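You operate a simulated robot arm through the tools that you are given. There is no shell and no other tool. Be economical: measure what you need, move in short steps, check, and stop when the job is done.

The job below is to be done with a simulated two-armed robot. You get a single attempt, and the scene is never put back.

## Task
Under the white cover, set the red slider to 220 and the orange dial to 2; refit the cover.
Fine: black rocker off first, and it stays off; the cover waits on the taped square.
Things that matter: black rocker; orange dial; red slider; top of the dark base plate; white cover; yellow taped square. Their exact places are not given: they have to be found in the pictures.

The check looks at the end state, three seconds after you hand in, the way a careful person would. Anything else that was tipped, shoved, dropped, spilled or broken makes it a failure. Lids that push on must go on centred and level and be pressed home; caps that screw on are set level and turned clockwise until they are tight.

## Robot
Two 7-joint arms with two-finger parallel grippers on one trunk, on a base that drives. Base frame: it is fixed to the floor where the robot stands at the start and does not move with it; the origin is under the middle of the robot, x ahead of it, y to its left, z up. Lengths are in m, angles in degrees, forces in N, time in s.
The left shoulder is at the start at [0.11, 0.174, 1.082], the right one opposite. With the tool pointing down near the work surface each hand reaches from about 0.32 to 0.74 m from the robot's upright axis, wherever it stands, measured 20 degrees to its own side. Places, roughly: black rocker [0.5, 0, 0.8]; orange dial [0.6, 0.1, 0.8]; red slider [0.6, 0.1, 0.8]; top of the dark base plate [0.6, 0.1, 0.8]; yellow taped square [0.6, 0.4, 0.7]. Payload 3.6 kg a hand.
The TCP of each hand is the grasp point between the finger pads, 0.03 m short of the fingertips. In the tool frame z runs along the fingers and y along their closing line. The gripper opens to 0.11 m. The fingers are 0.02 m wide and 0.01 m thick; the gripper's body (0.048 by 0.112 m) begins 0.055 m behind the TCP.
Orientation is that of the tool frame in the base frame, as a unit quaternion [x, y, z, w]. With the fingers straight down and closing along the base's y, the tool's x points along the base's -x, its y along +y and its z along -z.

## Interface
- The arms move only by the tool servo_tool. It takes "left_commands", "right_commands" or both (then of equal length, played together; a hand with none holds still); each is a list of rows, each a list of 6 numbers: the shift along the base's x, y, z in units of 250 mm (1.0 is 250 mm), then the turn, a rotation vector about the base's x, y, z in units of 120 degrees (1.0 is 120 degrees). In form: [[x, y, z, wx, wy, wz], ...]. A call has 1 to 8 rows; each row is the pose to reach, as a shift and turn from the pose commanded when the call began. "left_grip" and "right_grip" are, for a hand that has rows, the closure, from 0 (fully open) to 1 (shut), set as the call begins (left out, the last holds). A call with a number of a shift or a turn outside -1 to 1 is refused whole. Each row takes 0.2 s and may step no farther than 0.05 m and 8.6 degrees from the row before; otherwise, or with a gripper value out of range, the whole call is refused. A pose out of reach is approached as far as the arm can. The call stops where the force on the tool passes 40 N (or 10 N more than at its start, if that is more) or the arm is blocked; 0.2 s more then pass. The fingers move at their own pace (about 0.153 m/s each) and stop on an object; they squeeze with about 40 N. The grip force told is the motor's: it shows also when the fingers shut on nothing. Time passes only in rows, and 0.2 s behind the last, so rows that repeat a pose let the fingers close. The reply holds the time, the measured pose of the TCP, the force on the tool along the base axes, the opening and the grip force, in the units named above and with some noise, with the torque about the TCP (base axes, N m) and any sound that the robot's microphone picked up.
- Cameras (640 x 400 px; columns grow to the right, rows downward): "scene" is now at [0.2123, 0.0212, 1.2553]; the picture's right is [0.14, -0.99, 0.00], its down [-0.52, -0.08, -0.85] and it looks along [0.84, 0.12, -0.53] (base axes); focal length 243 px, centre (320, 200). "left" rides on the left gripper at [0.072, -0.017, -0.103] in its tool frame; the picture's right is [0.23, 0.97, 0.00], its down [-0.76, 0.18, -0.62] and it looks along [-0.61, 0.14, 0.78] (tool axes); focal length 222 px, centre (320, 200). "right" rides on the right gripper at [0.072, 0.017, -0.103] in its tool frame; the picture's right is [-0.23, 0.97, 0.00], its down [-0.76, -0.18, -0.62] and it looks along [-0.61, -0.14, 0.78] (tool axes); focal length 222 px, centre (320, 200).
- grab_frame(camera): a new picture of that camera. No time passes.
- lift_body(by): slides the trunk up (or, below 0, down) by that many m; the arms and the scene camera ride with it, the base frame stays. It gives what a move gives, with no picture.
- drive_base(legs): drives the robot by 1 to 6 legs, each [ahead, left, turn to the left] in m, m and degrees, along the robot's own axes; the way and the turn of a leg run together, so that a leg with both is an arc; at most 1.5 m and 180 degrees a leg. The arms and the cameras ride along, it lands a little off, and it stops where it bumps. It gives what a move gives.
- head_to(pan, tilt): turns the head with the scene camera to pan (to the left, within 86 degrees either way) and tilt (down, from -29 to 69), counted from straight ahead of the robot. It gives what a move gives.
- point_at(camera, pixels): there is no depth. For up to 12 entries [column, row, z] of the newest picture of that camera ("zoom" is the newest enlarged one), the place [x, y] in the base frame at which the ray of that pixel passes the height z, good to about 0.002 m, but the place of the scene camera against the robot may be out by one fixed shift of up to 0.012 m in any direction. No time passes.
- close_up(camera, box): a new picture of the part [left, top, right, bottom] of that camera's present view, enlarged. No time passes.
- job_done(): hands the job in; it is judged then, once.

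Work in short steps. Measure before you move; look again where a grasp or a placing could have gone wrong, and mend it. You have 80 turns and 58 pictures in all, those below and enlarged ones among them. Open the grippers and draw the arms clear of the work before you hand the job in, unless the task says otherwise; then end with one line.

The tools are called after "Call:" as name(argument=value, ...) on one line, values as JSON. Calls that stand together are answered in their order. servo_tool: Moves the arms, as the interface text tells. Its arguments: {"type":"object","properties":{"left_commands":{"type":"array","items":{"type":"array","items":{"type":"number"}}},"left_grip":{"type":"number"},"right_commands":{"type":"array","items":{"type":"array","items":{"type":"number"}}},"right_grip":{"type":"number"}},"required":[]} The other tools are called the same way: lift_body (by) slides the trunk up or down; drive_base (legs) drives the base; head_to (pan, tilt) turns the head that bears the scene camera; grab_frame (camera) takes a picture; point_at (camera, pixels) gives the place at which the rays of pixels pass given heights; close_up (camera, box) takes an enlarged picture of a part of a camera's view; job_done () hands the job in.

At the start:

```text
time_s: 0.0
left_ee_pos: [0.4509, 0.3487, 1.0787]
left_tcp_rot: [-0.001, 1.0, 0.0, 0.001]
left_force: [0.3, 0.2, 0.0]
left_ft_torque: [-0.01, 0.02, 0.03]
left_grip_width: 0.1098
left_grasp_force: 0.0
right_ee_pos: [0.3996, -0.0977, 1.1226]
right_tcp_rot: [0.0, 1.0, 0.0, -0.002]
right_force: [0.5, 0.1, -0.3]
right_ft_torque: [0.0, -0.01, -0.02]
right_grip_width: 0.11
right_grasp_force: 0.0
trunk travel left (down, up): [-0.2, 0.563]
robot x, y, heading: [0.0005, 0.0037, 0.4]
head pan, tilt: [8.3, 31.9]
```

scene: 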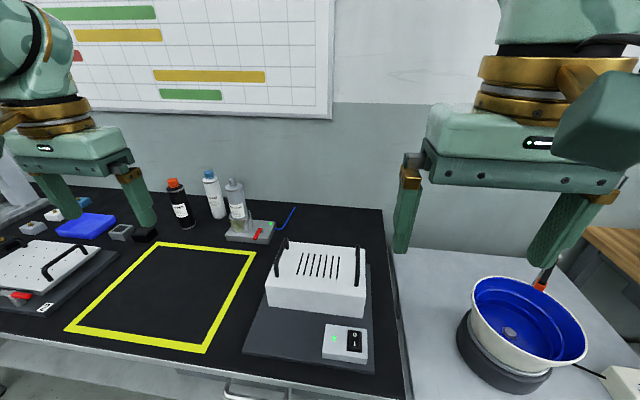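
right: 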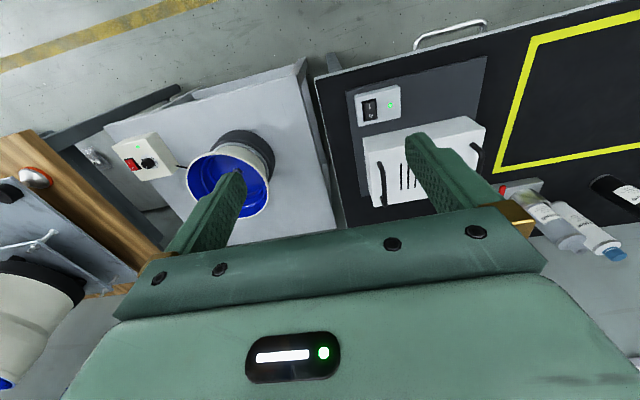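
left: 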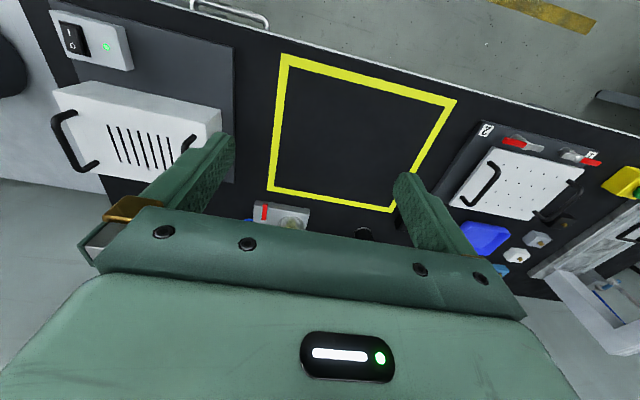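

The scene shows the slotted white cover on the dark plate at about (318,275), with the rocker box at (345,342). I'll enlarge that area to measure it.

Call:
close_up(camera="scene", box=[230, 220, 390, 380])

Call:
close_up(camera="left", box=[30, 0, 250, 200])

```text
2.50 times, centred on (310, 300) of scene
```

zoom: 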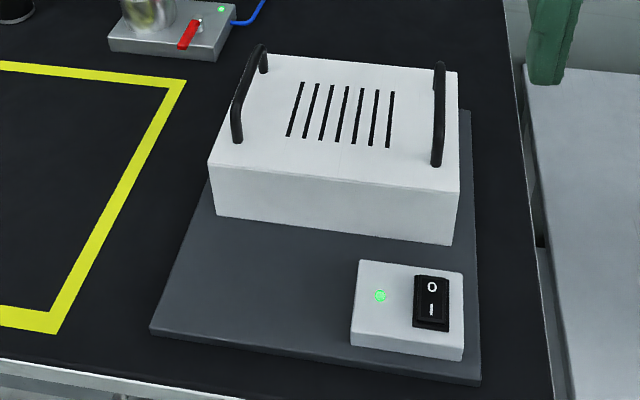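

```text
2.00 times, centred on (140, 100) of left
```

zoom: 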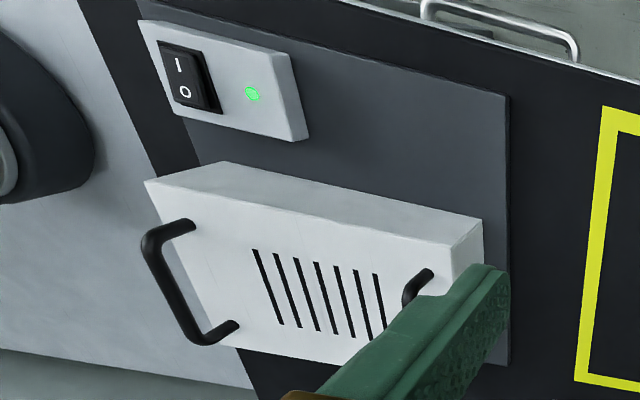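

Next I compare scene and left camera rays for the same points (tape corners, cover, rocker) at two heights, to work out the surface heights.

Call:
point_at(camera="scene", pixels=[[207, 353, 0.7], [207, 353, 0.8], [255, 252, 0.7], [255, 252, 0.8], [65, 331, 0.7], [65, 331, 0.8], [354, 333, 0.75], [354, 333, 0.85]])

Call:
point_at(camera="left", pixels=[[282, 54, 0.7], [282, 54, 0.8], [268, 190, 0.7], [268, 190, 0.8], [457, 100, 0.7], [457, 100, 0.8]])

Call:
point_at(camera="zoom", pixels=[[178, 65, 0.75], [178, 65, 0.85], [185, 90, 0.75], [185, 90, 0.85], [145, 181, 0.8], [145, 181, 0.9], [450, 245, 0.8], [450, 245, 0.9]])

```text
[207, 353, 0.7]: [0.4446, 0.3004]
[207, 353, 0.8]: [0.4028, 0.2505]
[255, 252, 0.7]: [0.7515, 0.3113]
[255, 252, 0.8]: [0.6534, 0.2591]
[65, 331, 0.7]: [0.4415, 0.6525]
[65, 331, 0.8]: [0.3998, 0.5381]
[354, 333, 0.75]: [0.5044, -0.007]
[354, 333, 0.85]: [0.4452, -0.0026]
```

```text
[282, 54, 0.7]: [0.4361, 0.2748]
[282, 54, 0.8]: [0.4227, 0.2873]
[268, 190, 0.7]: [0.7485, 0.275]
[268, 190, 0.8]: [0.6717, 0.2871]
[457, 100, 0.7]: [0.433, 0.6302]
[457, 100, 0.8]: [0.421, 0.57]
```

```text
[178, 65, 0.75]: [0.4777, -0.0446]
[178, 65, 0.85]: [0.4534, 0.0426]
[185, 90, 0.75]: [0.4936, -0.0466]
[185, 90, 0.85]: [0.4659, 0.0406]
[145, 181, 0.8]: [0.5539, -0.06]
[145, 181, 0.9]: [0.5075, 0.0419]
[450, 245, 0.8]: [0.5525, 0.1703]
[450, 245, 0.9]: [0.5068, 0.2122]
```

I take both wrist views, which share no camera shift, for a better height fix; the zoom on the right view comes first.

Call:
close_up(camera="right", box=[330, 40, 570, 220])

Call:
point_at(camera="right", pixels=[[533, 38, 0.7], [533, 38, 0.8], [493, 171, 0.7], [493, 171, 0.8]])

```text
2.22 times, centred on (450, 130) of right
```

zoom: 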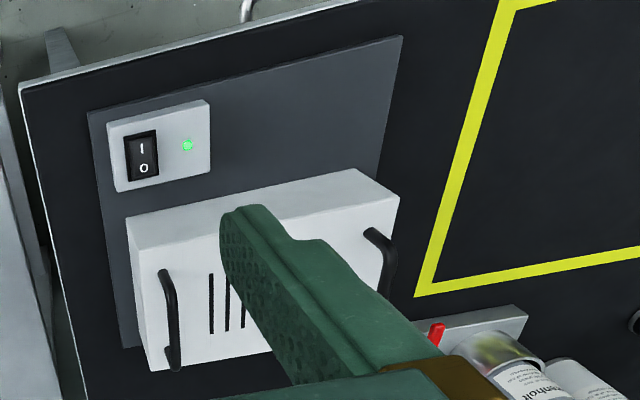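

```text
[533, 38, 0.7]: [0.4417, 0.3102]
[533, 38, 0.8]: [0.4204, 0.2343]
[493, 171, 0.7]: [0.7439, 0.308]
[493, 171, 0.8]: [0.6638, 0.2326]
```

The right zoom shows the cover's top near edge running (135,250)–(400,197), the plate corners at (88,112) and (402,37), and the rocker at (141,157). I read these at several heights.

Call:
point_at(camera="zoom", pixels=[[135, 250, 0.8], [135, 250, 0.9], [400, 197, 0.8], [400, 197, 0.9], [402, 37, 0.75], [88, 112, 0.75], [142, 148, 0.75], [142, 148, 0.85], [144, 168, 0.75], [144, 168, 0.85], [127, 215, 0.75], [352, 168, 0.75]])

Call:
close_up(camera="scene", box=[230, 220, 390, 380])

Call:
point_at(camera="zoom", pixels=[[208, 165, 0.83], [458, 192, 0.83], [457, 72, 0.83], [267, 53, 0.83], [216, 218, 0.75], [452, 243, 0.75], [431, 287, 0.78], [431, 311, 0.78], [240, 140, 0.83], [437, 162, 0.83], [265, 70, 0.83], [440, 85, 0.83]])

```text
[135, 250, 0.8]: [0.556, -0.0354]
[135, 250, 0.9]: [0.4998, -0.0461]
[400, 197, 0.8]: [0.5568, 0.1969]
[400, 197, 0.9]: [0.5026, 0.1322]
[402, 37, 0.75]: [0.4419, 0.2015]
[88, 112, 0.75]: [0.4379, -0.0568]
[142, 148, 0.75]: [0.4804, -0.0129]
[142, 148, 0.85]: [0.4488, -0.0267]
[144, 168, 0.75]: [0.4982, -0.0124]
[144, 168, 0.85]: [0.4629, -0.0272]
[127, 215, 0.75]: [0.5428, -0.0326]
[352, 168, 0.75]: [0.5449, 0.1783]
```

```text
2.50 times, centred on (310, 300) of scene
```

zoom: 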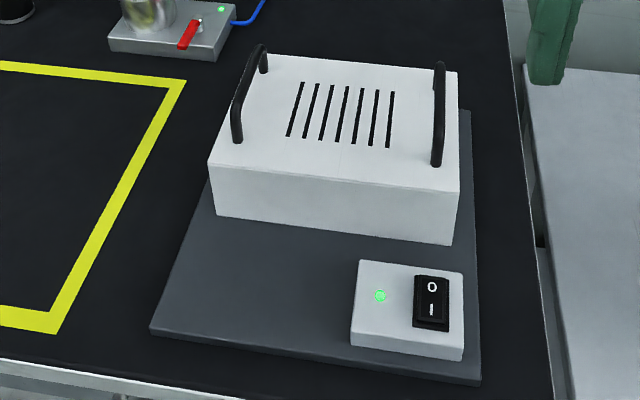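

```text
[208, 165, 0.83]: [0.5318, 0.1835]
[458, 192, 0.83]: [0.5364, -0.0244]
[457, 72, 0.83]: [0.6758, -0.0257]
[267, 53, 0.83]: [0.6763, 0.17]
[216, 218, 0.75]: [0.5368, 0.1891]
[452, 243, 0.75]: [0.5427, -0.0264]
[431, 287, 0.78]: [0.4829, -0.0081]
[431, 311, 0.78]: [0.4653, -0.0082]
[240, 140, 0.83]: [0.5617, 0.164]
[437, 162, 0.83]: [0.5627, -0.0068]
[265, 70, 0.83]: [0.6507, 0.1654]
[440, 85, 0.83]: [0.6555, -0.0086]
```

The estimates so far: table z ≈ 0.74 and plate z ≈ 0.75. The cover top is z ≈ 0.823 with y −0.038 to 0.181 and x 0.543 to 0.685. The rocker centre is about (0.478, −0.017, 0.782), with O on the far end. I bring the shut right hand above the O end and look.

Call:
servo_tool(right_commands=[[0.064, 0.054, -0.14, 0, 0, 0], [0.128, 0.108, -0.28, 0, 0, 0], [0.192, 0.162, -0.42, 0, 0, 0], [0.256, 0.216, -0.56, 0, 0, 0], [0.32, 0.27, -0.7, 0, 0, 0], [0.384, 0.324, -0.84, 0, 0, 0], [0.384, 0.324, -0.9, 0, 0, 0]], right_grip=1)

Call:
grab_frame(camera="right")

```text
time_s: 1.6
left_ee_pos: [0.4509, 0.3495, 1.0785]
left_tcp_rot: [0.001, 1.0, -0.001, 0.0]
left_force: [-0.4, 0.2, -0.5]
left_ft_torque: [0.02, 0.01, -0.03]
left_grip_width: 0.1103
left_grasp_force: 0.1
right_ee_pos: [0.4974, -0.0163, 0.8984]
right_tcp_rot: [0.0, 1.0, 0.0, 0.0]
right_force: [-0.7, 0.6, 0.1]
right_ft_torque: [-0.02, 0.01, -0.02]
right_grip_width: 0.0002
right_grasp_force: 37.8
trunk travel left (down, up): [-0.2, 0.563]
robot x, y, heading: [-0.0001, -0.0017, 0.2]
head pan, tilt: [8.3, 31.9]
```

```text
50 pictures are left
```

right: 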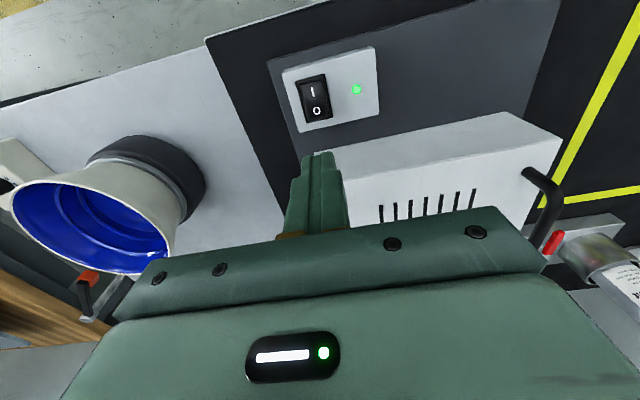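

Call:
close_up(camera="right", box=[260, 40, 400, 150])

Call:
point_at(camera="right", pixels=[[317, 110, 0.78], [311, 91, 0.78], [309, 74, 0.78], [333, 117, 0.78], [304, 124, 0.78], [295, 77, 0.78], [327, 73, 0.78], [376, 108, 0.77], [299, 131, 0.77]])

```text
3.64 times, centred on (330, 95) of right
```

zoom: 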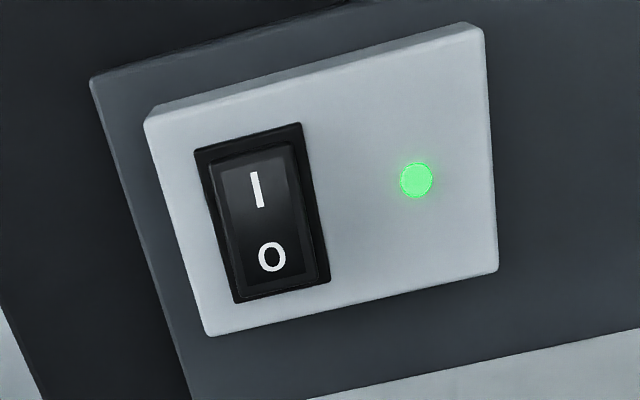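

```text
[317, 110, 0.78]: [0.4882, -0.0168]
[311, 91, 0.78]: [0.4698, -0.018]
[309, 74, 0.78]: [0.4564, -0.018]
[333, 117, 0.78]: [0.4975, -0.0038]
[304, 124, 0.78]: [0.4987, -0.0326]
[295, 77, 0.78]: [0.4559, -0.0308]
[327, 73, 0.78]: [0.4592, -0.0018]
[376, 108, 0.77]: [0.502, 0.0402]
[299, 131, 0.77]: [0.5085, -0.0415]
```

The rocker spans x 0.458–0.498 and y −0.032 to −0.003, and the LED is lit. I press the O end at x ≈ 0.493 with the fingertip, then come back up.

Call:
servo_tool(right_commands=[[-0.014, 0, -0.16, 0, 0, 0], [-0.014, 0, -0.3, 0, 0, 0], [-0.014, 0, -0.34, 0, 0, 0], [-0.014, 0, -0.36, 0, 0, 0], [-0.014, 0, -0.375, 0, 0, 0], [-0.014, 0, -0.3, 0, 0, 0], [-0.014, 0, -0.15, 0, 0, 0], [-0.014, 0, 0, 0, 0, 0]])

Call:
close_up(camera="right", box=[260, 40, 400, 150])

```text
time_s: 2.7
left_ee_pos: [0.4496, 0.348, 1.0807]
left_tcp_rot: [0.0, 1.0, 0.0, 0.001]
left_force: [0.1, -0.1, -0.7]
left_ft_torque: [0.04, 0.0, -0.05]
left_grip_width: 0.11
left_grasp_force: 0.0
right_ee_pos: [0.4944, -0.0162, 0.8124]
right_tcp_rot: [0.001, 1.0, 0.002, 0.004]
right_force: [-6.1, -5.3, 23.7]
right_ft_torque: [-0.17, 0.38, -0.06]
right_grip_width: 0.0
right_grasp_force: 37.8
trunk travel left (down, up): [-0.2, 0.563]
robot x, y, heading: [-0.0033, -0.0007, 0.0]
head pan, tilt: [8.3, 31.9]
heard: click
stopped in row 5 (right hand): the force on the tool passed its limit at 48 N (the readings are from after the stop); the commanded pose is now the measured one
```

```text
3.64 times, centred on (330, 95) of right
```

zoom: 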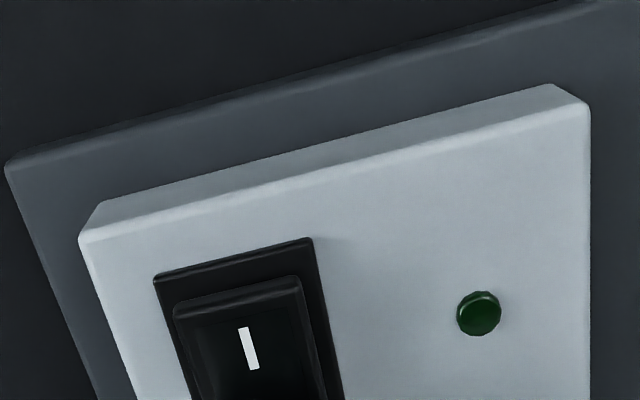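

Click heard and the LED is dark, so the rocker is off. Next I raise the right hand, move it over the right handle and the left hand over the left handle (about x 0.614, y −0.02 and 0.163), and look from there.

Call:
servo_tool(right_commands=[[0, 0, 0.18, 0, 0, 0], [0, 0, 0.36, 0, 0, 0], [0, 0, 0.54, 0, 0, 0], [0.16, 0, 0.6, 0, 0, 0], [0.32, 0, 0.6, 0, 0, 0], [0.48, -0.01, 0.6, 0, 0, 0]], left_commands=[[0.108, -0.123, -0.073, 0, 0, 0], [0.216, -0.246, -0.146, 0, 0, 0], [0.324, -0.37, -0.22, 0, 0, 0], [0.432, -0.493, -0.293, 0, 0, 0], [0.54, -0.616, -0.367, 0, 0, 0], [0.652, -0.736, -0.44, 0, 0, 0]], right_grip=0.3, left_grip=0.3)

Call:
grab_frame(camera="right")

Call:
grab_frame(camera="left")

Call:
grab_frame(camera="scene")

```text
time_s: 4.1
left_ee_pos: [0.6174, 0.1634, 0.9669]
left_tcp_rot: [0.001, 1.0, 0.0, -0.002]
left_force: [0.4, -0.5, -0.8]
left_ft_torque: [-0.01, 0.01, 0.03]
left_grip_width: 0.077
left_grasp_force: 0.1
right_ee_pos: [0.6151, -0.0175, 0.9622]
right_tcp_rot: [0.001, 1.0, 0.003, 0.002]
right_force: [0.2, -0.1, 0.3]
right_ft_torque: [0.0, 0.0, 0.01]
right_grip_width: 0.077
right_grasp_force: 0.1
trunk travel left (down, up): [-0.2, 0.563]
robot x, y, heading: [-0.0027, 0.0006, -0.1]
head pan, tilt: [8.3, 31.9]
```

```text
47 pictures are left
```

right: 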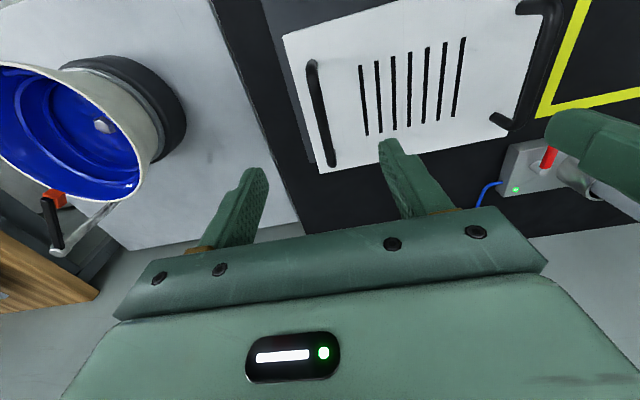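

```text
46 pictures are left
```

left: 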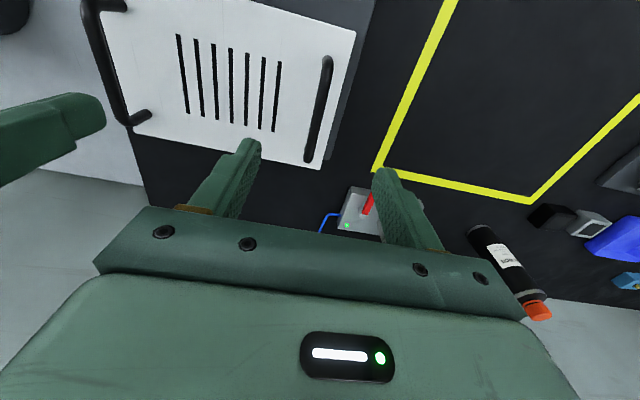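

```text
45 pictures are left
```

scene: 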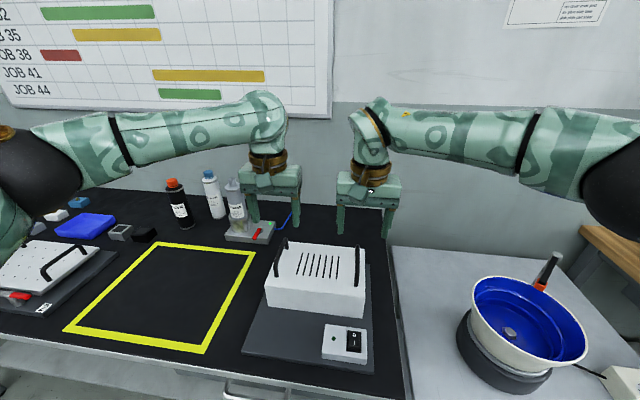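

The handles are visible in both wrist views (right: 312,68 to 330,162; left: 327,65 to 312,158). I measure both from both cameras.

Call:
point_at(camera="right", pixels=[[311, 67, 0.85], [329, 163, 0.85], [311, 67, 0.82], [329, 163, 0.82], [550, 20, 0.85], [518, 125, 0.85], [550, 20, 0.82], [518, 125, 0.82], [284, 37, 0.823], [322, 173, 0.823], [509, 127, 0.823]])

Call:
point_at(camera="left", pixels=[[327, 62, 0.85], [311, 158, 0.85], [327, 62, 0.82], [311, 158, 0.82], [90, 10, 0.85], [122, 118, 0.85], [90, 10, 0.82], [122, 118, 0.82], [356, 33, 0.823], [320, 169, 0.823], [133, 131, 0.823]])

```text
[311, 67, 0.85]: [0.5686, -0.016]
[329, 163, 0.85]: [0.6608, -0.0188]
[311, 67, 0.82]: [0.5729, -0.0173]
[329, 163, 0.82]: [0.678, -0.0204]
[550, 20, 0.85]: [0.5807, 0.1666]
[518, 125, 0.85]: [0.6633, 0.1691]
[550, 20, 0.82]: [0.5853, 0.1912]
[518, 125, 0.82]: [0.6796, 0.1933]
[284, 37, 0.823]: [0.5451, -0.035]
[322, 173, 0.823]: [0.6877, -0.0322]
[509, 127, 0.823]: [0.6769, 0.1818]
```

```text
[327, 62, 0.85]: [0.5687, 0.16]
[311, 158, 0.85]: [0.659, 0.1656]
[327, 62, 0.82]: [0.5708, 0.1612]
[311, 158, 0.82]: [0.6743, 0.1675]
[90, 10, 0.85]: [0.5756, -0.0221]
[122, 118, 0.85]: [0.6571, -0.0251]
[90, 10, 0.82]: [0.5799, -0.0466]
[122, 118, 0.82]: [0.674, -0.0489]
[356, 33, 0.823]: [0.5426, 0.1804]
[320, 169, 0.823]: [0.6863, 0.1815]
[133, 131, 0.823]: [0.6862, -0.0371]
```

Bars lie at y −0.018 and 0.163, x 0.568–0.660, z about 0.855. I descend both hands to TCP z 0.86, keeping the fingertips clear of the cover top.

Call:
servo_tool(right_commands=[[0, -0.002, -0.15, 0, 0, 0], [0, -0.002, -0.3, 0, 0, 0], [0, -0.002, -0.41, 0, 0, 0]], left_commands=[[-0.01, 0, -0.16, 0, 0, 0], [-0.01, 0, -0.32, 0, 0, 0], [-0.01, 0, -0.428, 0, 0, 0]])

Call:
grab_frame(camera="scene")

```text
time_s: 4.9
left_ee_pos: [0.6077, 0.1646, 0.8626]
left_tcp_rot: [0.001, 1.0, 0.0, 0.001]
left_force: [0.5, -0.7, 0.1]
left_ft_torque: [-0.02, 0.01, 0.0]
left_grip_width: 0.0771
left_grasp_force: 0.0
right_ee_pos: [0.6145, -0.0171, 0.8573]
right_tcp_rot: [0.002, 1.0, 0.002, 0.003]
right_force: [0.5, -0.8, 0.8]
right_ft_torque: [-0.01, 0.0, 0.01]
right_grip_width: 0.0771
right_grasp_force: 0.1
trunk travel left (down, up): [-0.2, 0.563]
robot x, y, heading: [0.0007, -0.0004, -0.1]
head pan, tilt: [8.3, 31.9]
```

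```text
44 pictures are left
```

scene: 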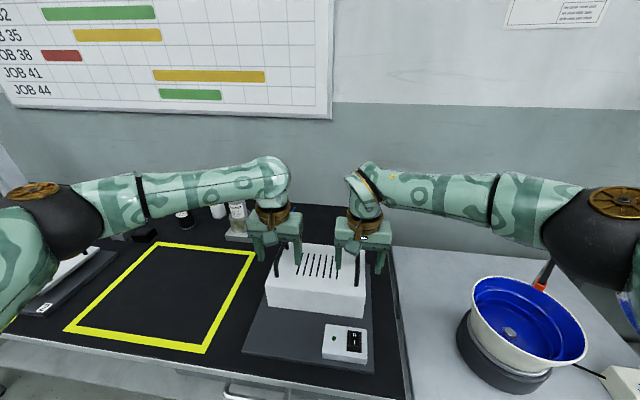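

Both hands straddle the bars. I close both grippers with repeated poses.

Call:
servo_tool(right_commands=[[0, 0, 0, 0, 0, 0], [0, 0, 0, 0, 0, 0], [0, 0, 0, 0, 0, 0]], left_commands=[[0.01, 0, -0.006, 0, 0, 0], [0.01, 0, -0.006, 0, 0, 0], [0.01, 0, -0.006, 0, 0, 0]], right_grip=1, left_grip=1)

```text
time_s: 5.7
left_ee_pos: [0.6115, 0.1615, 0.8607]
left_tcp_rot: [0.001, 1.0, -0.003, -0.001]
left_force: [-3.2, -40.6, 1.2]
left_ft_torque: [0.07, 0.2, -0.11]
left_grip_width: 0.0094
left_grasp_force: 39.6
right_ee_pos: [0.6129, -0.015, 0.8575]
right_tcp_rot: [-0.002, 1.0, 0.004, 0.003]
right_force: [3.3, 40.9, -0.3]
right_ft_torque: [-0.24, -0.43, -0.42]
right_grip_width: 0.0096
right_grasp_force: 40.2
trunk travel left (down, up): [-0.2, 0.563]
robot x, y, heading: [0.003, -0.0017, 0.0]
head pan, tilt: [8.3, 31.9]
```

Both bars are held (9.5 mm), but the hands pull apart at about 40 N. I relax that by moving the commanded poses a few mm towards each other.

Call:
servo_tool(right_commands=[[0, 0.006, 0, 0, 0, 0], [0, 0.01, 0, 0, 0, 0]], left_commands=[[0, -0.006, 0, 0, 0, 0], [0, -0.01, 0, 0, 0, 0]])

```text
time_s: 6.3
left_ee_pos: [0.612, 0.1614, 0.8616]
left_tcp_rot: [0.0, 1.0, -0.003, 0.0]
left_force: [-7.3, -33.5, 12.1]
left_ft_torque: [0.02, 0.61, -0.31]
left_grip_width: 0.0091
left_grasp_force: 40.2
right_ee_pos: [0.6141, -0.0161, 0.8579]
right_tcp_rot: [-0.001, 1.0, 0.003, 0.003]
right_force: [3.0, 35.3, -0.1]
right_ft_torque: [-0.22, 0.28, -0.27]
right_grip_width: 0.0096
right_grasp_force: 40.5
trunk travel left (down, up): [-0.2, 0.563]
robot x, y, heading: [0.0006, 0.0012, -0.2]
head pan, tilt: [8.3, 31.9]
```

The force fell only a little, so I relax further in the same direction.

Call:
servo_tool(right_commands=[[0, 0.012, 0, 0, 0, 0], [0, 0.024, 0, 0, 0, 0]], left_commands=[[0, -0.012, 0, 0, 0, 0], [0, -0.024, 0, 0, 0, 0]])

```text
time_s: 6.9
left_ee_pos: [0.613, 0.1611, 0.8624]
left_tcp_rot: [-0.003, 1.0, 0.005, 0.002]
left_force: [-8.1, 14.5, 19.0]
left_ft_torque: [0.0, 0.86, -0.34]
left_grip_width: 0.0095
left_grasp_force: 40.1
right_ee_pos: [0.6151, -0.0151, 0.8568]
right_tcp_rot: [0.004, 1.0, -0.001, 0.005]
right_force: [2.0, -14.4, 0.0]
right_ft_torque: [0.05, 1.26, 0.17]
right_grip_width: 0.0094
right_grasp_force: 40.0
trunk travel left (down, up): [-0.2, 0.563]
robot x, y, heading: [0.004, 0.0011, -0.1]
head pan, tilt: [8.3, 31.9]
```

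Nearly balanced now. I lift both hands together slowly by about 2 cm.

Call:
servo_tool(right_commands=[[0, -0.004, 0.02, 0, 0, 0], [0, -0.004, 0.04, 0, 0, 0], [0, -0.004, 0.06, 0, 0, 0], [0, -0.004, 0.08, 0, 0, 0]], left_commands=[[0, 0.004, 0.02, 0, 0, 0], [0, 0.004, 0.04, 0, 0, 0], [0, 0.004, 0.06, 0, 0, 0], [0, 0.004, 0.08, 0, 0, 0]])

Call:
close_up(camera="scene", box=[220, 180, 410, 380])

```text
time_s: 7.7
left_ee_pos: [0.6149, 0.1622, 0.8709]
left_tcp_rot: [-0.001, 1.0, 0.005, -0.001]
left_force: [-1.3, -0.1, -2.9]
left_ft_torque: [-0.02, -0.19, -0.3]
left_grip_width: 0.0094
left_grasp_force: 40.2
right_ee_pos: [0.6164, -0.0151, 0.869]
right_tcp_rot: [0.003, 1.0, 0.0, 0.005]
right_force: [1.4, 0.2, -3.3]
right_ft_torque: [0.01, 0.24, 0.04]
right_grip_width: 0.0091
right_grasp_force: 40.0
trunk travel left (down, up): [-0.2, 0.563]
robot x, y, heading: [0.0004, -0.0004, -0.1]
head pan, tilt: [8.3, 31.9]
stopped in row 4 (left hand): the force on the tool passed its limit at 42 N (the readings are from after the stop); the commanded pose is now the measured one
```

```text
2.00 times, centred on (315, 280) of scene
```

zoom: 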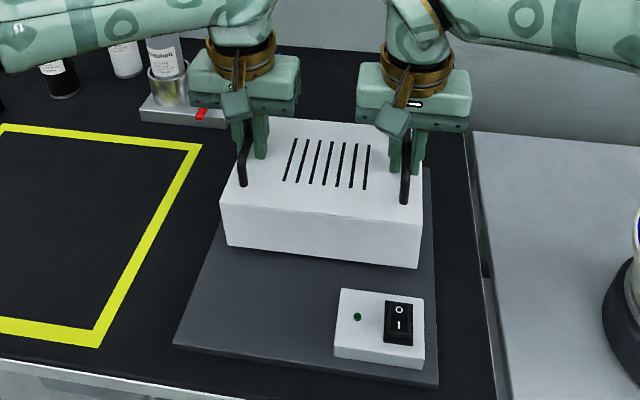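

The cover came free; the hands now carry about 3 N each. I lift 10 cm more.

Call:
servo_tool(right_commands=[[0, 0, 0.08, 0, 0, 0], [0, 0, 0.16, 0, 0, 0], [0, 0, 0.24, 0, 0, 0], [0, 0, 0.32, 0, 0, 0], [0, 0, 0.4, 0, 0, 0]], left_commands=[[0, 0, 0.08, 0, 0, 0], [0, 0, 0.16, 0, 0, 0], [0, 0, 0.24, 0, 0, 0], [0, 0, 0.32, 0, 0, 0], [0, 0, 0.4, 0, 0, 0]])

Call:
grab_frame(camera="scene")

```text
time_s: 8.9
left_ee_pos: [0.6137, 0.1623, 0.9722]
left_tcp_rot: [-0.003, 1.0, 0.006, -0.001]
left_force: [0.6, 16.7, -3.4]
left_ft_torque: [-0.02, -0.13, -0.15]
left_grip_width: 0.0093
left_grasp_force: 40.0
right_ee_pos: [0.6184, -0.0138, 0.9706]
right_tcp_rot: [0.004, 1.0, -0.001, 0.006]
right_force: [-1.3, -17.6, -3.4]
right_ft_torque: [0.07, 0.18, 0.42]
right_grip_width: 0.0093
right_grasp_force: 40.2
trunk travel left (down, up): [-0.2, 0.563]
robot x, y, heading: [0.0034, -0.0007, 0.2]
head pan, tilt: [8.3, 31.9]
```

```text
42 pictures are left
```

scene: 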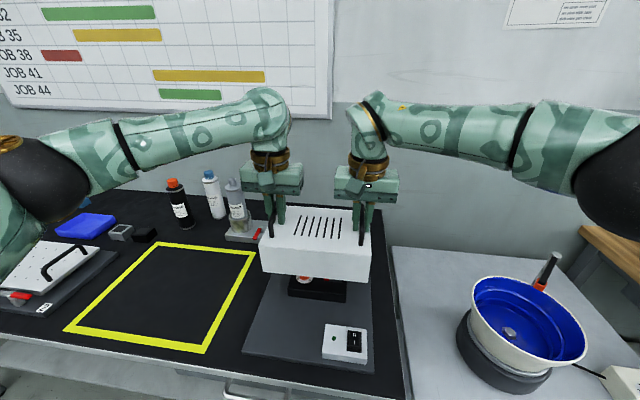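

The cover is clear and some controls are visible beneath it. Before driving left about 0.37 m with it, I check the left side for obstacles.

Call:
head_to(pan=60, tilt=30)

Call:
grab_frame(camera="scene")

```text
time_s: 10.1
left_ee_pos: [0.6146, 0.1618, 0.9728]
left_tcp_rot: [-0.003, 1.0, 0.007, -0.001]
left_force: [0.5, 34.8, -4.1]
left_ft_torque: [-0.11, -0.02, -0.1]
left_grip_width: 0.0097
left_grasp_force: 40.0
right_ee_pos: [0.6181, -0.0136, 0.9706]
right_tcp_rot: [0.005, 1.0, -0.001, 0.005]
right_force: [-1.1, -35.1, -2.7]
right_ft_torque: [0.18, 0.03, 0.35]
right_grip_width: 0.0094
right_grasp_force: 39.5
trunk travel left (down, up): [-0.2, 0.563]
robot x, y, heading: [0.001, 0.0041, -0.1]
head pan, tilt: [60.0, 30.0]
```

```text
41 pictures are left
```

scene: 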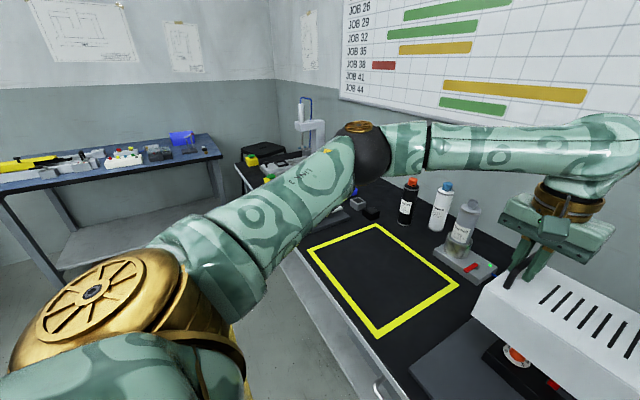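

No wall is near, but a white stand at (310,125) lies behind the left elbow (365,150). I check their positions.

Call:
point_at(camera="scene", pixels=[[305, 155, 0.75], [318, 122, 0.95], [303, 98, 1.0], [303, 98, 1.1], [365, 150, 1.0], [365, 150, 1.1], [240, 165, 0.75], [270, 170, 0.8]])

Call:
servo_tool(right_commands=[[0, -0.006, 0, 0, 0, 0], [0, -0.01, 0, 0, 0, 0]], left_commands=[[0, 0.006, 0, 0, 0, 0], [0, 0.01, 0, 0, 0, 0]])

```text
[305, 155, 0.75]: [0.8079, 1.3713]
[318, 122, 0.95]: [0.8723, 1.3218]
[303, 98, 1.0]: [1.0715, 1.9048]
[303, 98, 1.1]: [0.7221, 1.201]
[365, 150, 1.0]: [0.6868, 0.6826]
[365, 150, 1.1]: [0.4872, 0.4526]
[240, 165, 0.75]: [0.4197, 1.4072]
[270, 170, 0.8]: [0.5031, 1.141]
```

```text
time_s: 10.7
left_ee_pos: [0.613, 0.1629, 0.972]
left_tcp_rot: [-0.001, 1.0, 0.003, -0.002]
left_force: [-2.2, 8.0, -1.9]
left_ft_torque: [-0.08, 0.06, -0.25]
left_grip_width: 0.0093
left_grasp_force: 39.8
right_ee_pos: [0.6159, -0.0137, 0.9711]
right_tcp_rot: [0.002, 1.0, 0.001, 0.005]
right_force: [2.7, -8.5, -4.5]
right_ft_torque: [-0.03, 0.01, -0.1]
right_grip_width: 0.0093
right_grasp_force: 39.7
trunk travel left (down, up): [-0.2, 0.563]
robot x, y, heading: [0.0016, -0.0027, -0.1]
head pan, tilt: [60.0, 30.0]
```

The stand is near y ≈ 1.35 and the elbow at y ≤ 0.68, so a 0.37 m drive left is clear. I also back up 3 cm.

Call:
drive_base(legs=[[-0.03, 0.0, 0.0], [0.0, 0.37, 0.0]])

Call:
head_to(pan=8.3, tilt=36)

Call:
grab_frame(camera="scene")

```text
time_s: 13.4
left_ee_pos: [0.5849, 0.5011, 0.9706]
left_tcp_rot: [0.001, 1.0, 0.002, -0.002]
left_force: [-1.7, 0.5, -2.7]
left_ft_torque: [-0.06, -0.28, -0.16]
left_grip_width: 0.0094
left_grasp_force: 39.8
right_ee_pos: [0.5876, 0.3246, 0.9705]
right_tcp_rot: [0.004, 1.0, 0.001, 0.004]
right_force: [1.0, -0.1, -2.8]
right_ft_torque: [-0.02, 0.29, -0.02]
right_grip_width: 0.0095
right_grasp_force: 40.2
trunk travel left (down, up): [-0.2, 0.563]
robot x, y, heading: [-0.0299, 0.342, -0.2]
head pan, tilt: [60.0, 30.0]
stopped in leg 2: the force on the tool passed its limit at 40 N (the readings are from after the stop); the commanded pose is now the measured one
```

```text
time_s: 14.6
left_ee_pos: [0.5867, 0.5004, 0.9719]
left_tcp_rot: [0.001, 1.0, 0.002, -0.002]
left_force: [-1.2, 0.3, -2.8]
left_ft_torque: [0.01, 0.15, -0.13]
left_grip_width: 0.0095
left_grasp_force: 39.8
right_ee_pos: [0.5873, 0.324, 0.9706]
right_tcp_rot: [0.004, 1.0, 0.001, 0.004]
right_force: [1.3, -0.2, -2.9]
right_ft_torque: [0.0, -0.14, 0.03]
right_grip_width: 0.0094
right_grasp_force: 40.1
trunk travel left (down, up): [-0.2, 0.563]
robot x, y, heading: [-0.0281, 0.3429, -0.4]
head pan, tilt: [8.3, 36.0]
```

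```text
40 pictures are left
```

scene: 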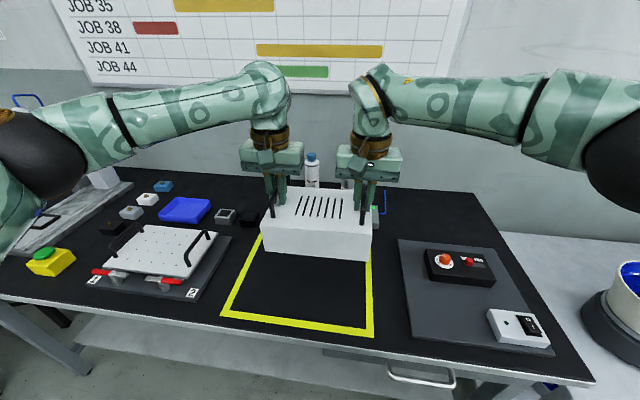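

It stopped slightly early; the cover centre is at (0.587, 0.412) and forces are balanced. I shift +3 cm in y and −1.4 cm in x and lower most of the way.

Call:
servo_tool(right_commands=[[-0.028, 0.06, 0, 0, 0, 0], [-0.056, 0.12, 0, 0, 0, 0], [-0.056, 0.12, -0.1, 0, 0, 0], [-0.056, 0.12, -0.2, 0, 0, 0], [-0.056, 0.12, -0.3, 0, 0, 0], [-0.056, 0.12, -0.4, 0, 0, 0], [-0.056, 0.12, -0.44, 0, 0, 0]], left_commands=[[-0.028, 0.06, 0, 0, 0, 0], [-0.056, 0.12, 0, 0, 0, 0], [-0.056, 0.12, -0.1, 0, 0, 0], [-0.056, 0.12, -0.2, 0, 0, 0], [-0.056, 0.12, -0.3, 0, 0, 0], [-0.056, 0.12, -0.4, 0, 0, 0], [-0.056, 0.12, -0.44, 0, 0, 0]])

Call:
grab_frame(camera="scene")

```text
time_s: 16.2
left_ee_pos: [0.5716, 0.5289, 0.8629]
left_tcp_rot: [0.001, 1.0, 0.002, -0.001]
left_force: [1.2, 3.5, -3.7]
left_ft_torque: [0.07, 0.46, -0.04]
left_grip_width: 0.0097
left_grasp_force: 40.5
right_ee_pos: [0.5737, 0.3535, 0.859]
right_tcp_rot: [0.003, 1.0, 0.0, 0.004]
right_force: [-1.1, -3.2, -2.6]
right_ft_torque: [0.08, -0.43, 0.2]
right_grip_width: 0.0095
right_grasp_force: 39.6
trunk travel left (down, up): [-0.2, 0.563]
robot x, y, heading: [-0.0301, 0.3426, -0.3]
head pan, tilt: [8.3, 36.0]
```

```text
39 pictures are left
```

scene: 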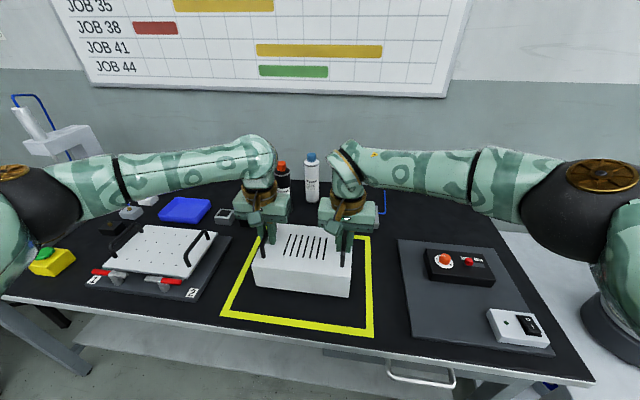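

The cover is well inside the tape outline. I lower slowly until contact.

Call:
servo_tool(right_commands=[[0, 0, -0.016, 0, 0, 0], [0, 0, -0.03, 0, 0, 0], [0, 0, -0.04, 0, 0, 0], [0, 0, -0.048, 0, 0, 0]], left_commands=[[0, 0, -0.016, 0, 0, 0], [0, 0, -0.03, 0, 0, 0], [0, 0, -0.04, 0, 0, 0], [0, 0, -0.048, 0, 0, 0]])

```text
time_s: 17.2
left_ee_pos: [0.5716, 0.529, 0.8507]
left_tcp_rot: [0.002, 1.0, 0.001, -0.002]
left_force: [-1.9, 3.0, -2.7]
left_ft_torque: [-0.04, -0.26, -0.24]
left_grip_width: 0.0093
left_grasp_force: 40.5
right_ee_pos: [0.5724, 0.3527, 0.8484]
right_tcp_rot: [0.004, 1.0, 0.0, 0.005]
right_force: [1.7, -2.2, -3.7]
right_ft_torque: [-0.03, 0.32, -0.08]
right_grip_width: 0.0091
right_grasp_force: 40.2
trunk travel left (down, up): [-0.2, 0.563]
robot x, y, heading: [-0.0289, 0.3432, -0.3]
head pan, tilt: [8.3, 36.0]
```

Still carrying about 3 N each, so no contact yet. I keep lowering.

Call:
servo_tool(right_commands=[[0, 0, -0.01, 0, 0, 0], [0, 0, -0.02, 0, 0, 0], [0, 0, -0.03, 0, 0, 0]], left_commands=[[0, 0, -0.01, 0, 0, 0], [0, 0, -0.02, 0, 0, 0], [0, 0, -0.03, 0, 0, 0]])

```text
time_s: 18.0
left_ee_pos: [0.5713, 0.5281, 0.8487]
left_tcp_rot: [0.001, 1.0, 0.001, 0.002]
left_force: [-2.7, 4.8, 35.0]
left_ft_torque: [-0.01, 0.41, -0.2]
left_grip_width: 0.0095
left_grasp_force: 40.4
right_ee_pos: [0.5723, 0.3524, 0.845]
right_tcp_rot: [0.005, 1.0, 0.001, 0.009]
right_force: [16.6, -4.0, 12.6]
right_ft_torque: [0.03, 1.14, 0.06]
right_grip_width: 0.0095
right_grasp_force: 40.2
trunk travel left (down, up): [-0.2, 0.563]
robot x, y, heading: [-0.0267, 0.3435, -0.1]
head pan, tilt: [8.3, 36.0]
```

The cover has touched down (z 0.849/0.845). I ease off a touch and open both hands.

Call:
servo_tool(right_commands=[[0, 0, 0.006, 0, 0, 0]], left_commands=[[0, 0, 0.011, 0, 0, 0]])

Call:
servo_tool(right_commands=[[0, 0, 0, 0, 0, 0], [0, 0, 0, 0, 0, 0]], left_commands=[[0, 0, 0, 0, 0, 0], [0, 0, 0, 0, 0, 0]], right_grip=0.5, left_grip=0.5)

```text
time_s: 18.4
left_ee_pos: [0.5709, 0.5282, 0.8486]
left_tcp_rot: [0.001, 1.0, 0.001, 0.002]
left_force: [7.8, -0.1, 29.9]
left_ft_torque: [0.0, -0.64, -0.19]
left_grip_width: 0.0095
left_grasp_force: 39.6
right_ee_pos: [0.5737, 0.3526, 0.846]
right_tcp_rot: [0.004, 1.0, 0.001, 0.007]
right_force: [12.7, -1.5, 14.7]
right_ft_torque: [-0.03, -1.01, 0.03]
right_grip_width: 0.0092
right_grasp_force: 39.9
trunk travel left (down, up): [-0.2, 0.563]
robot x, y, heading: [-0.0288, 0.3398, -0.3]
head pan, tilt: [8.3, 36.0]
```

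```text
time_s: 19.0
left_ee_pos: [0.5669, 0.5297, 0.8453]
left_tcp_rot: [0.002, 1.0, 0.0, -0.001]
left_force: [0.0, -0.3, -0.7]
left_ft_torque: [-0.02, 0.03, -0.01]
left_grip_width: 0.0552
left_grasp_force: 0.0
right_ee_pos: [0.5685, 0.3544, 0.844]
right_tcp_rot: [0.002, 1.0, 0.001, 0.005]
right_force: [-9.5, 6.4, 34.0]
right_ft_torque: [1.9, 0.94, 0.37]
right_grip_width: 0.0589
right_grasp_force: 3.7
trunk travel left (down, up): [-0.2, 0.563]
robot x, y, heading: [-0.0285, 0.3389, -0.6]
head pan, tilt: [8.3, 36.0]
```

The right fingertips now rest on the cover top, so I lift both hands straight up and clear.

Call:
servo_tool(right_commands=[[0, 0, 0.06, 0, 0, 0], [0, 0, 0.2, 0, 0, 0], [0, 0, 0.36, 0, 0, 0], [0, 0, 0.52, 0, 0, 0]], left_commands=[[0, 0, 0.06, 0, 0, 0], [0, 0, 0.2, 0, 0, 0], [0, 0, 0.36, 0, 0, 0], [0, 0, 0.52, 0, 0, 0]])

Call:
grab_frame(camera="scene")

Call:
close_up(camera="scene", box=[400, 230, 560, 330])

```text
time_s: 20.0
left_ee_pos: [0.5675, 0.5299, 0.9743]
left_tcp_rot: [0.0, 1.0, 0.002, -0.001]
left_force: [-0.6, 0.8, -0.4]
left_ft_torque: [0.0, 0.0, -0.05]
left_grip_width: 0.055
left_grasp_force: 0.1
right_ee_pos: [0.5705, 0.3549, 0.9742]
right_tcp_rot: [0.003, 1.0, 0.0, 0.005]
right_force: [0.8, 0.2, -0.4]
right_ft_torque: [-0.02, 0.0, 0.03]
right_grip_width: 0.0551
right_grasp_force: 0.0
trunk travel left (down, up): [-0.2, 0.563]
robot x, y, heading: [-0.0298, 0.3405, -0.2]
head pan, tilt: [8.3, 36.0]
```

```text
38 pictures are left
```

scene: 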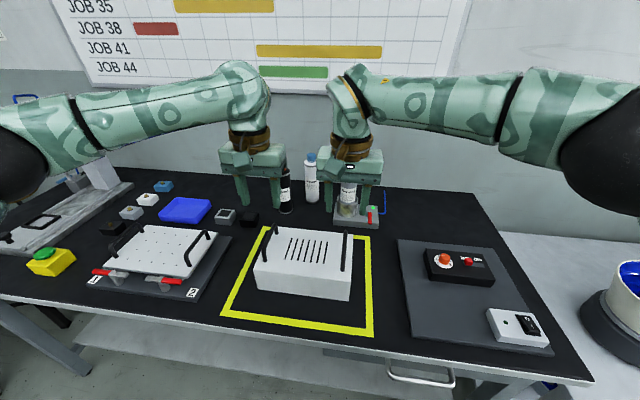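

```text
4.00 times, centred on (480, 280) of scene
```

zoom: 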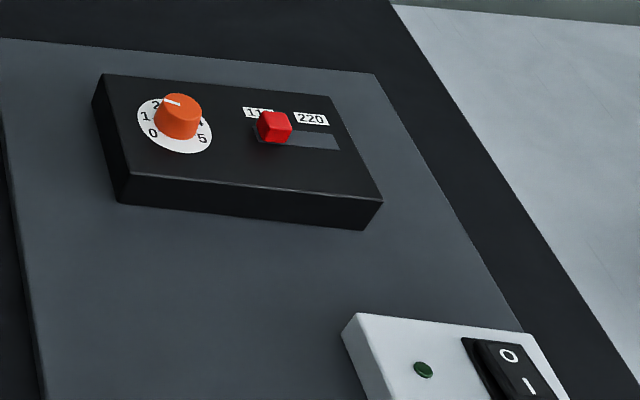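

The cover stands upright inside the tape. The panel shows the red slider at 110, to be moved right to 220, and the orange dial somewhere near 2–3. I drive back to about the start pose.

Call:
drive_base(legs=[[0.0, -0.3, 0.0], [0.03, -0.04, 0.0]])

Call:
servo_tool(right_commands=[[0, 0, 0.0, 0, 0, 0]], right_grip=0.4)

Call:
grab_frame(camera="scene")

Call:
grab_frame(camera="right")

```text
time_s: 22.6
left_ee_pos: [0.5989, 0.1794, 0.9731]
left_tcp_rot: [0.009, 1.0, 0.002, -0.002]
left_force: [0.2, 0.0, -0.5]
left_ft_torque: [0.0, -0.01, -0.03]
left_grip_width: 0.0549
left_grasp_force: 0.0
right_ee_pos: [0.5997, 0.0039, 0.9714]
right_tcp_rot: [0.011, 1.0, 0.001, 0.004]
right_force: [-0.2, 0.7, -0.5]
right_ft_torque: [0.0, 0.01, -0.01]
right_grip_width: 0.0554
right_grasp_force: 0.0
trunk travel left (down, up): [-0.2, 0.563]
robot x, y, heading: [-0.0042, -0.0006, -1.1]
head pan, tilt: [8.3, 36.0]
```

```text
time_s: 22.9
left_ee_pos: [0.598, 0.1793, 0.9735]
left_tcp_rot: [0.008, 1.0, 0.002, -0.002]
left_force: [-0.1, 0.1, 0.7]
left_ft_torque: [-0.01, 0.03, -0.01]
left_grip_width: 0.055
left_grasp_force: 0.2
right_ee_pos: [0.598, 0.0053, 0.9723]
right_tcp_rot: [0.012, 1.0, 0.001, 0.004]
right_force: [-0.8, -0.1, -0.3]
right_ft_torque: [0.0, 0.02, -0.03]
right_grip_width: 0.0661
right_grasp_force: 0.0
trunk travel left (down, up): [-0.2, 0.563]
robot x, y, heading: [-0.0025, -0.0024, -1.1]
head pan, tilt: [8.3, 36.0]
```

```text
36 pictures are left
```

scene: 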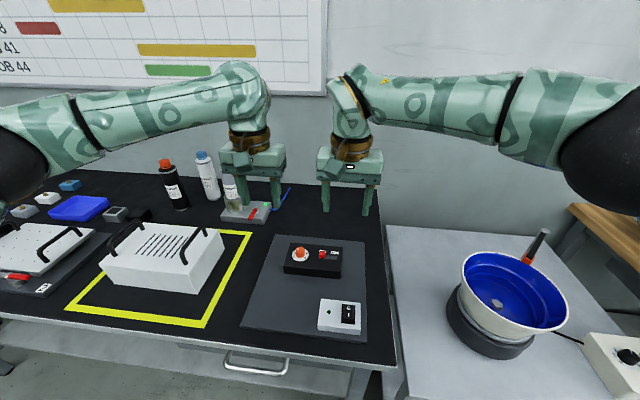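

```text
35 pictures are left
```

right: 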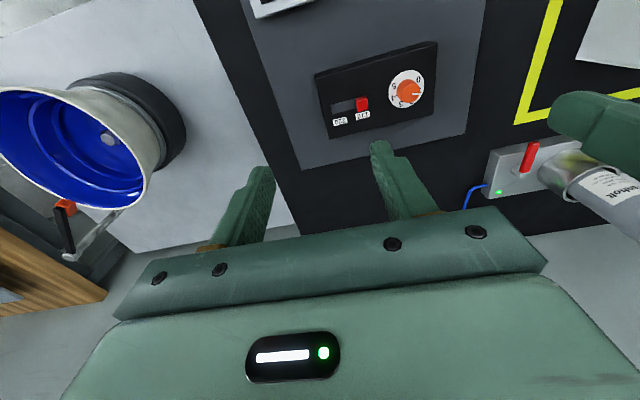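

The panel is in both wrist views; I enlarge each to read the dial and triangulate.

Call:
close_up(camera="right", box=[300, 30, 460, 140])

Call:
point_at(camera="zoom", pixels=[[247, 290, 0.78], [247, 290, 0.81], [432, 248, 0.78], [432, 248, 0.81], [160, 300, 0.775], [250, 290, 0.775], [157, 360, 0.775], [250, 338, 0.775], [431, 240, 0.775], [180, 305, 0.775]])

Call:
close_up(camera="left", box=[100, 20, 260, 130])

```text
3.64 times, centred on (380, 85) of right
```

zoom: 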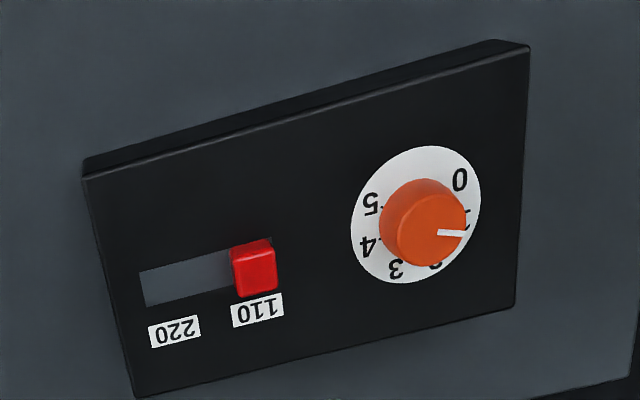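

```text
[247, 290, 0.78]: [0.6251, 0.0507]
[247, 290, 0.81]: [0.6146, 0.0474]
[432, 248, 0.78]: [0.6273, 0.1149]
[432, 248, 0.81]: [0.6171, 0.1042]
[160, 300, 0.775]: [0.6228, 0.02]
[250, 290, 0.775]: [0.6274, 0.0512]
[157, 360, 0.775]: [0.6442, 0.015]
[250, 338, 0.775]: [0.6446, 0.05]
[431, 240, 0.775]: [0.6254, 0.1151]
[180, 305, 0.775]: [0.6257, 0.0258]
```

```text
3.64 times, centred on (180, 75) of left
```

zoom: 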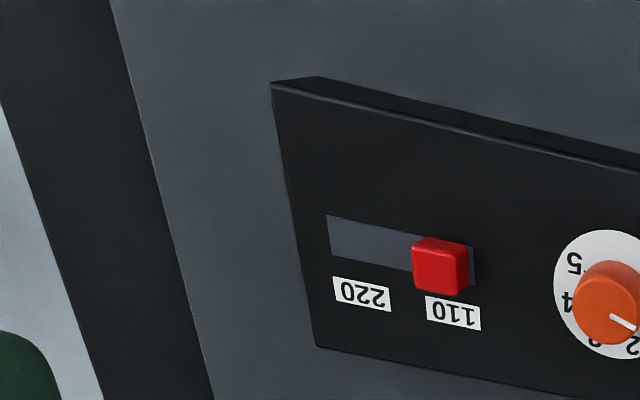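

I triangulate the slider cap top and the knob top using both views.

Call:
point_at(camera="zoom", pixels=[[437, 270, 0.775], [437, 270, 0.805], [606, 305, 0.775], [606, 305, 0.805], [328, 235, 0.77], [475, 265, 0.77], [362, 294, 0.77], [453, 313, 0.77], [272, 84, 0.77], [316, 346, 0.77]])

Call:
point_at(camera="right", pixels=[[362.3, 104.7, 0.775], [362.3, 104.7, 0.805], [411.2, 95.4, 0.775], [411.2, 95.4, 0.805], [330.5, 109, 0.77], [340, 120.7, 0.77], [363, 114.7, 0.77], [315, 78.6, 0.77], [328.5, 139, 0.77], [437, 43, 0.77], [433, 114, 0.77], [406, 88.5, 0.77]])

```text
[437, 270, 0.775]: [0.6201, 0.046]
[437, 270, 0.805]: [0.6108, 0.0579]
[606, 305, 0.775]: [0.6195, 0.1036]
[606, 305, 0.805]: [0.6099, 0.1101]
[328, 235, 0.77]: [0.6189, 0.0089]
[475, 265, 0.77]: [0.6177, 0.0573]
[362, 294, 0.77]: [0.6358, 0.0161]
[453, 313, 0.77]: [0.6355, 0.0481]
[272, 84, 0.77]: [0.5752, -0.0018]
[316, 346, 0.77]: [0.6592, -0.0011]
```

```text
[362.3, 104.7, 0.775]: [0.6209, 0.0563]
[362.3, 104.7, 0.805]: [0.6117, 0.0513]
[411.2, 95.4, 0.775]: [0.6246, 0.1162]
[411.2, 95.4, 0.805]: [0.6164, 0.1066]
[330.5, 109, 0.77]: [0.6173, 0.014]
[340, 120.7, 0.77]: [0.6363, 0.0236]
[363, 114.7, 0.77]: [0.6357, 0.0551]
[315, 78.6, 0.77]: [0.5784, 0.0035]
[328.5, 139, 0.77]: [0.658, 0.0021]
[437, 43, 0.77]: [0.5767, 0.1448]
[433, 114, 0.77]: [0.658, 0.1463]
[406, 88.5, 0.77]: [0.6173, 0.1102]
```

Panel top is z ≈ 0.782, with the slider cap at (0.615, 0.053), its top near 0.795. The 220 label is at y ≈ 0.0215, and the dial is at (0.615, 0.107), top near 0.80. I bring the right hand above the slider with about 4 cm opening and move the left hand aside.

Call:
servo_tool(right_commands=[[0.068, 0.1, -0.05, 0, 0, 0], [0.068, 0.191, -0.12, 0, 0, 0], [0.068, 0.191, -0.25, 0, 0, 0], [0.068, 0.191, -0.38, 0, 0, 0], [0.068, 0.191, -0.488, 0, 0, 0]], left_commands=[[0, 0.08, 0, 0, 0, 0], [0, 0.16, 0, 0, 0, 0], [0, 0.24, 0, 0, 0, 0], [0, 0.24, 0, 0, 0, 0], [0, 0.24, 0, 0, 0, 0]], right_grip=0.64)

Call:
close_up(camera="scene", box=[250, 200, 390, 320])

Call:
grab_frame(camera="left")

```text
time_s: 24.1
left_ee_pos: [0.597, 0.2375, 0.975]
left_tcp_rot: [0.009, 1.0, 0.002, -0.002]
left_force: [-0.7, 0.2, 0.4]
left_ft_torque: [0.0, 0.01, 0.01]
left_grip_width: 0.0549
left_grasp_force: 0.0
right_ee_pos: [0.6159, 0.0537, 0.8487]
right_tcp_rot: [0.011, 1.0, 0.001, 0.004]
right_force: [-0.2, -0.5, 0.6]
right_ft_torque: [0.0, -0.01, 0.01]
right_grip_width: 0.04
right_grasp_force: 0.0
trunk travel left (down, up): [-0.2, 0.563]
robot x, y, heading: [-0.0015, 0.0014, -1.2]
head pan, tilt: [8.3, 36.0]
```

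```text
3.33 times, centred on (320, 260) of scene
```

zoom: 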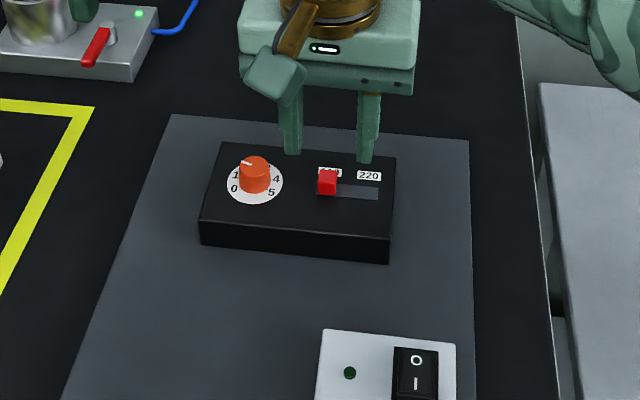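

```text
31 pictures are left
```

left: 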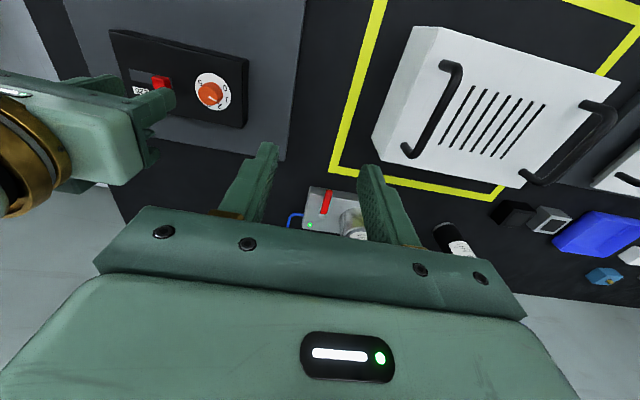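

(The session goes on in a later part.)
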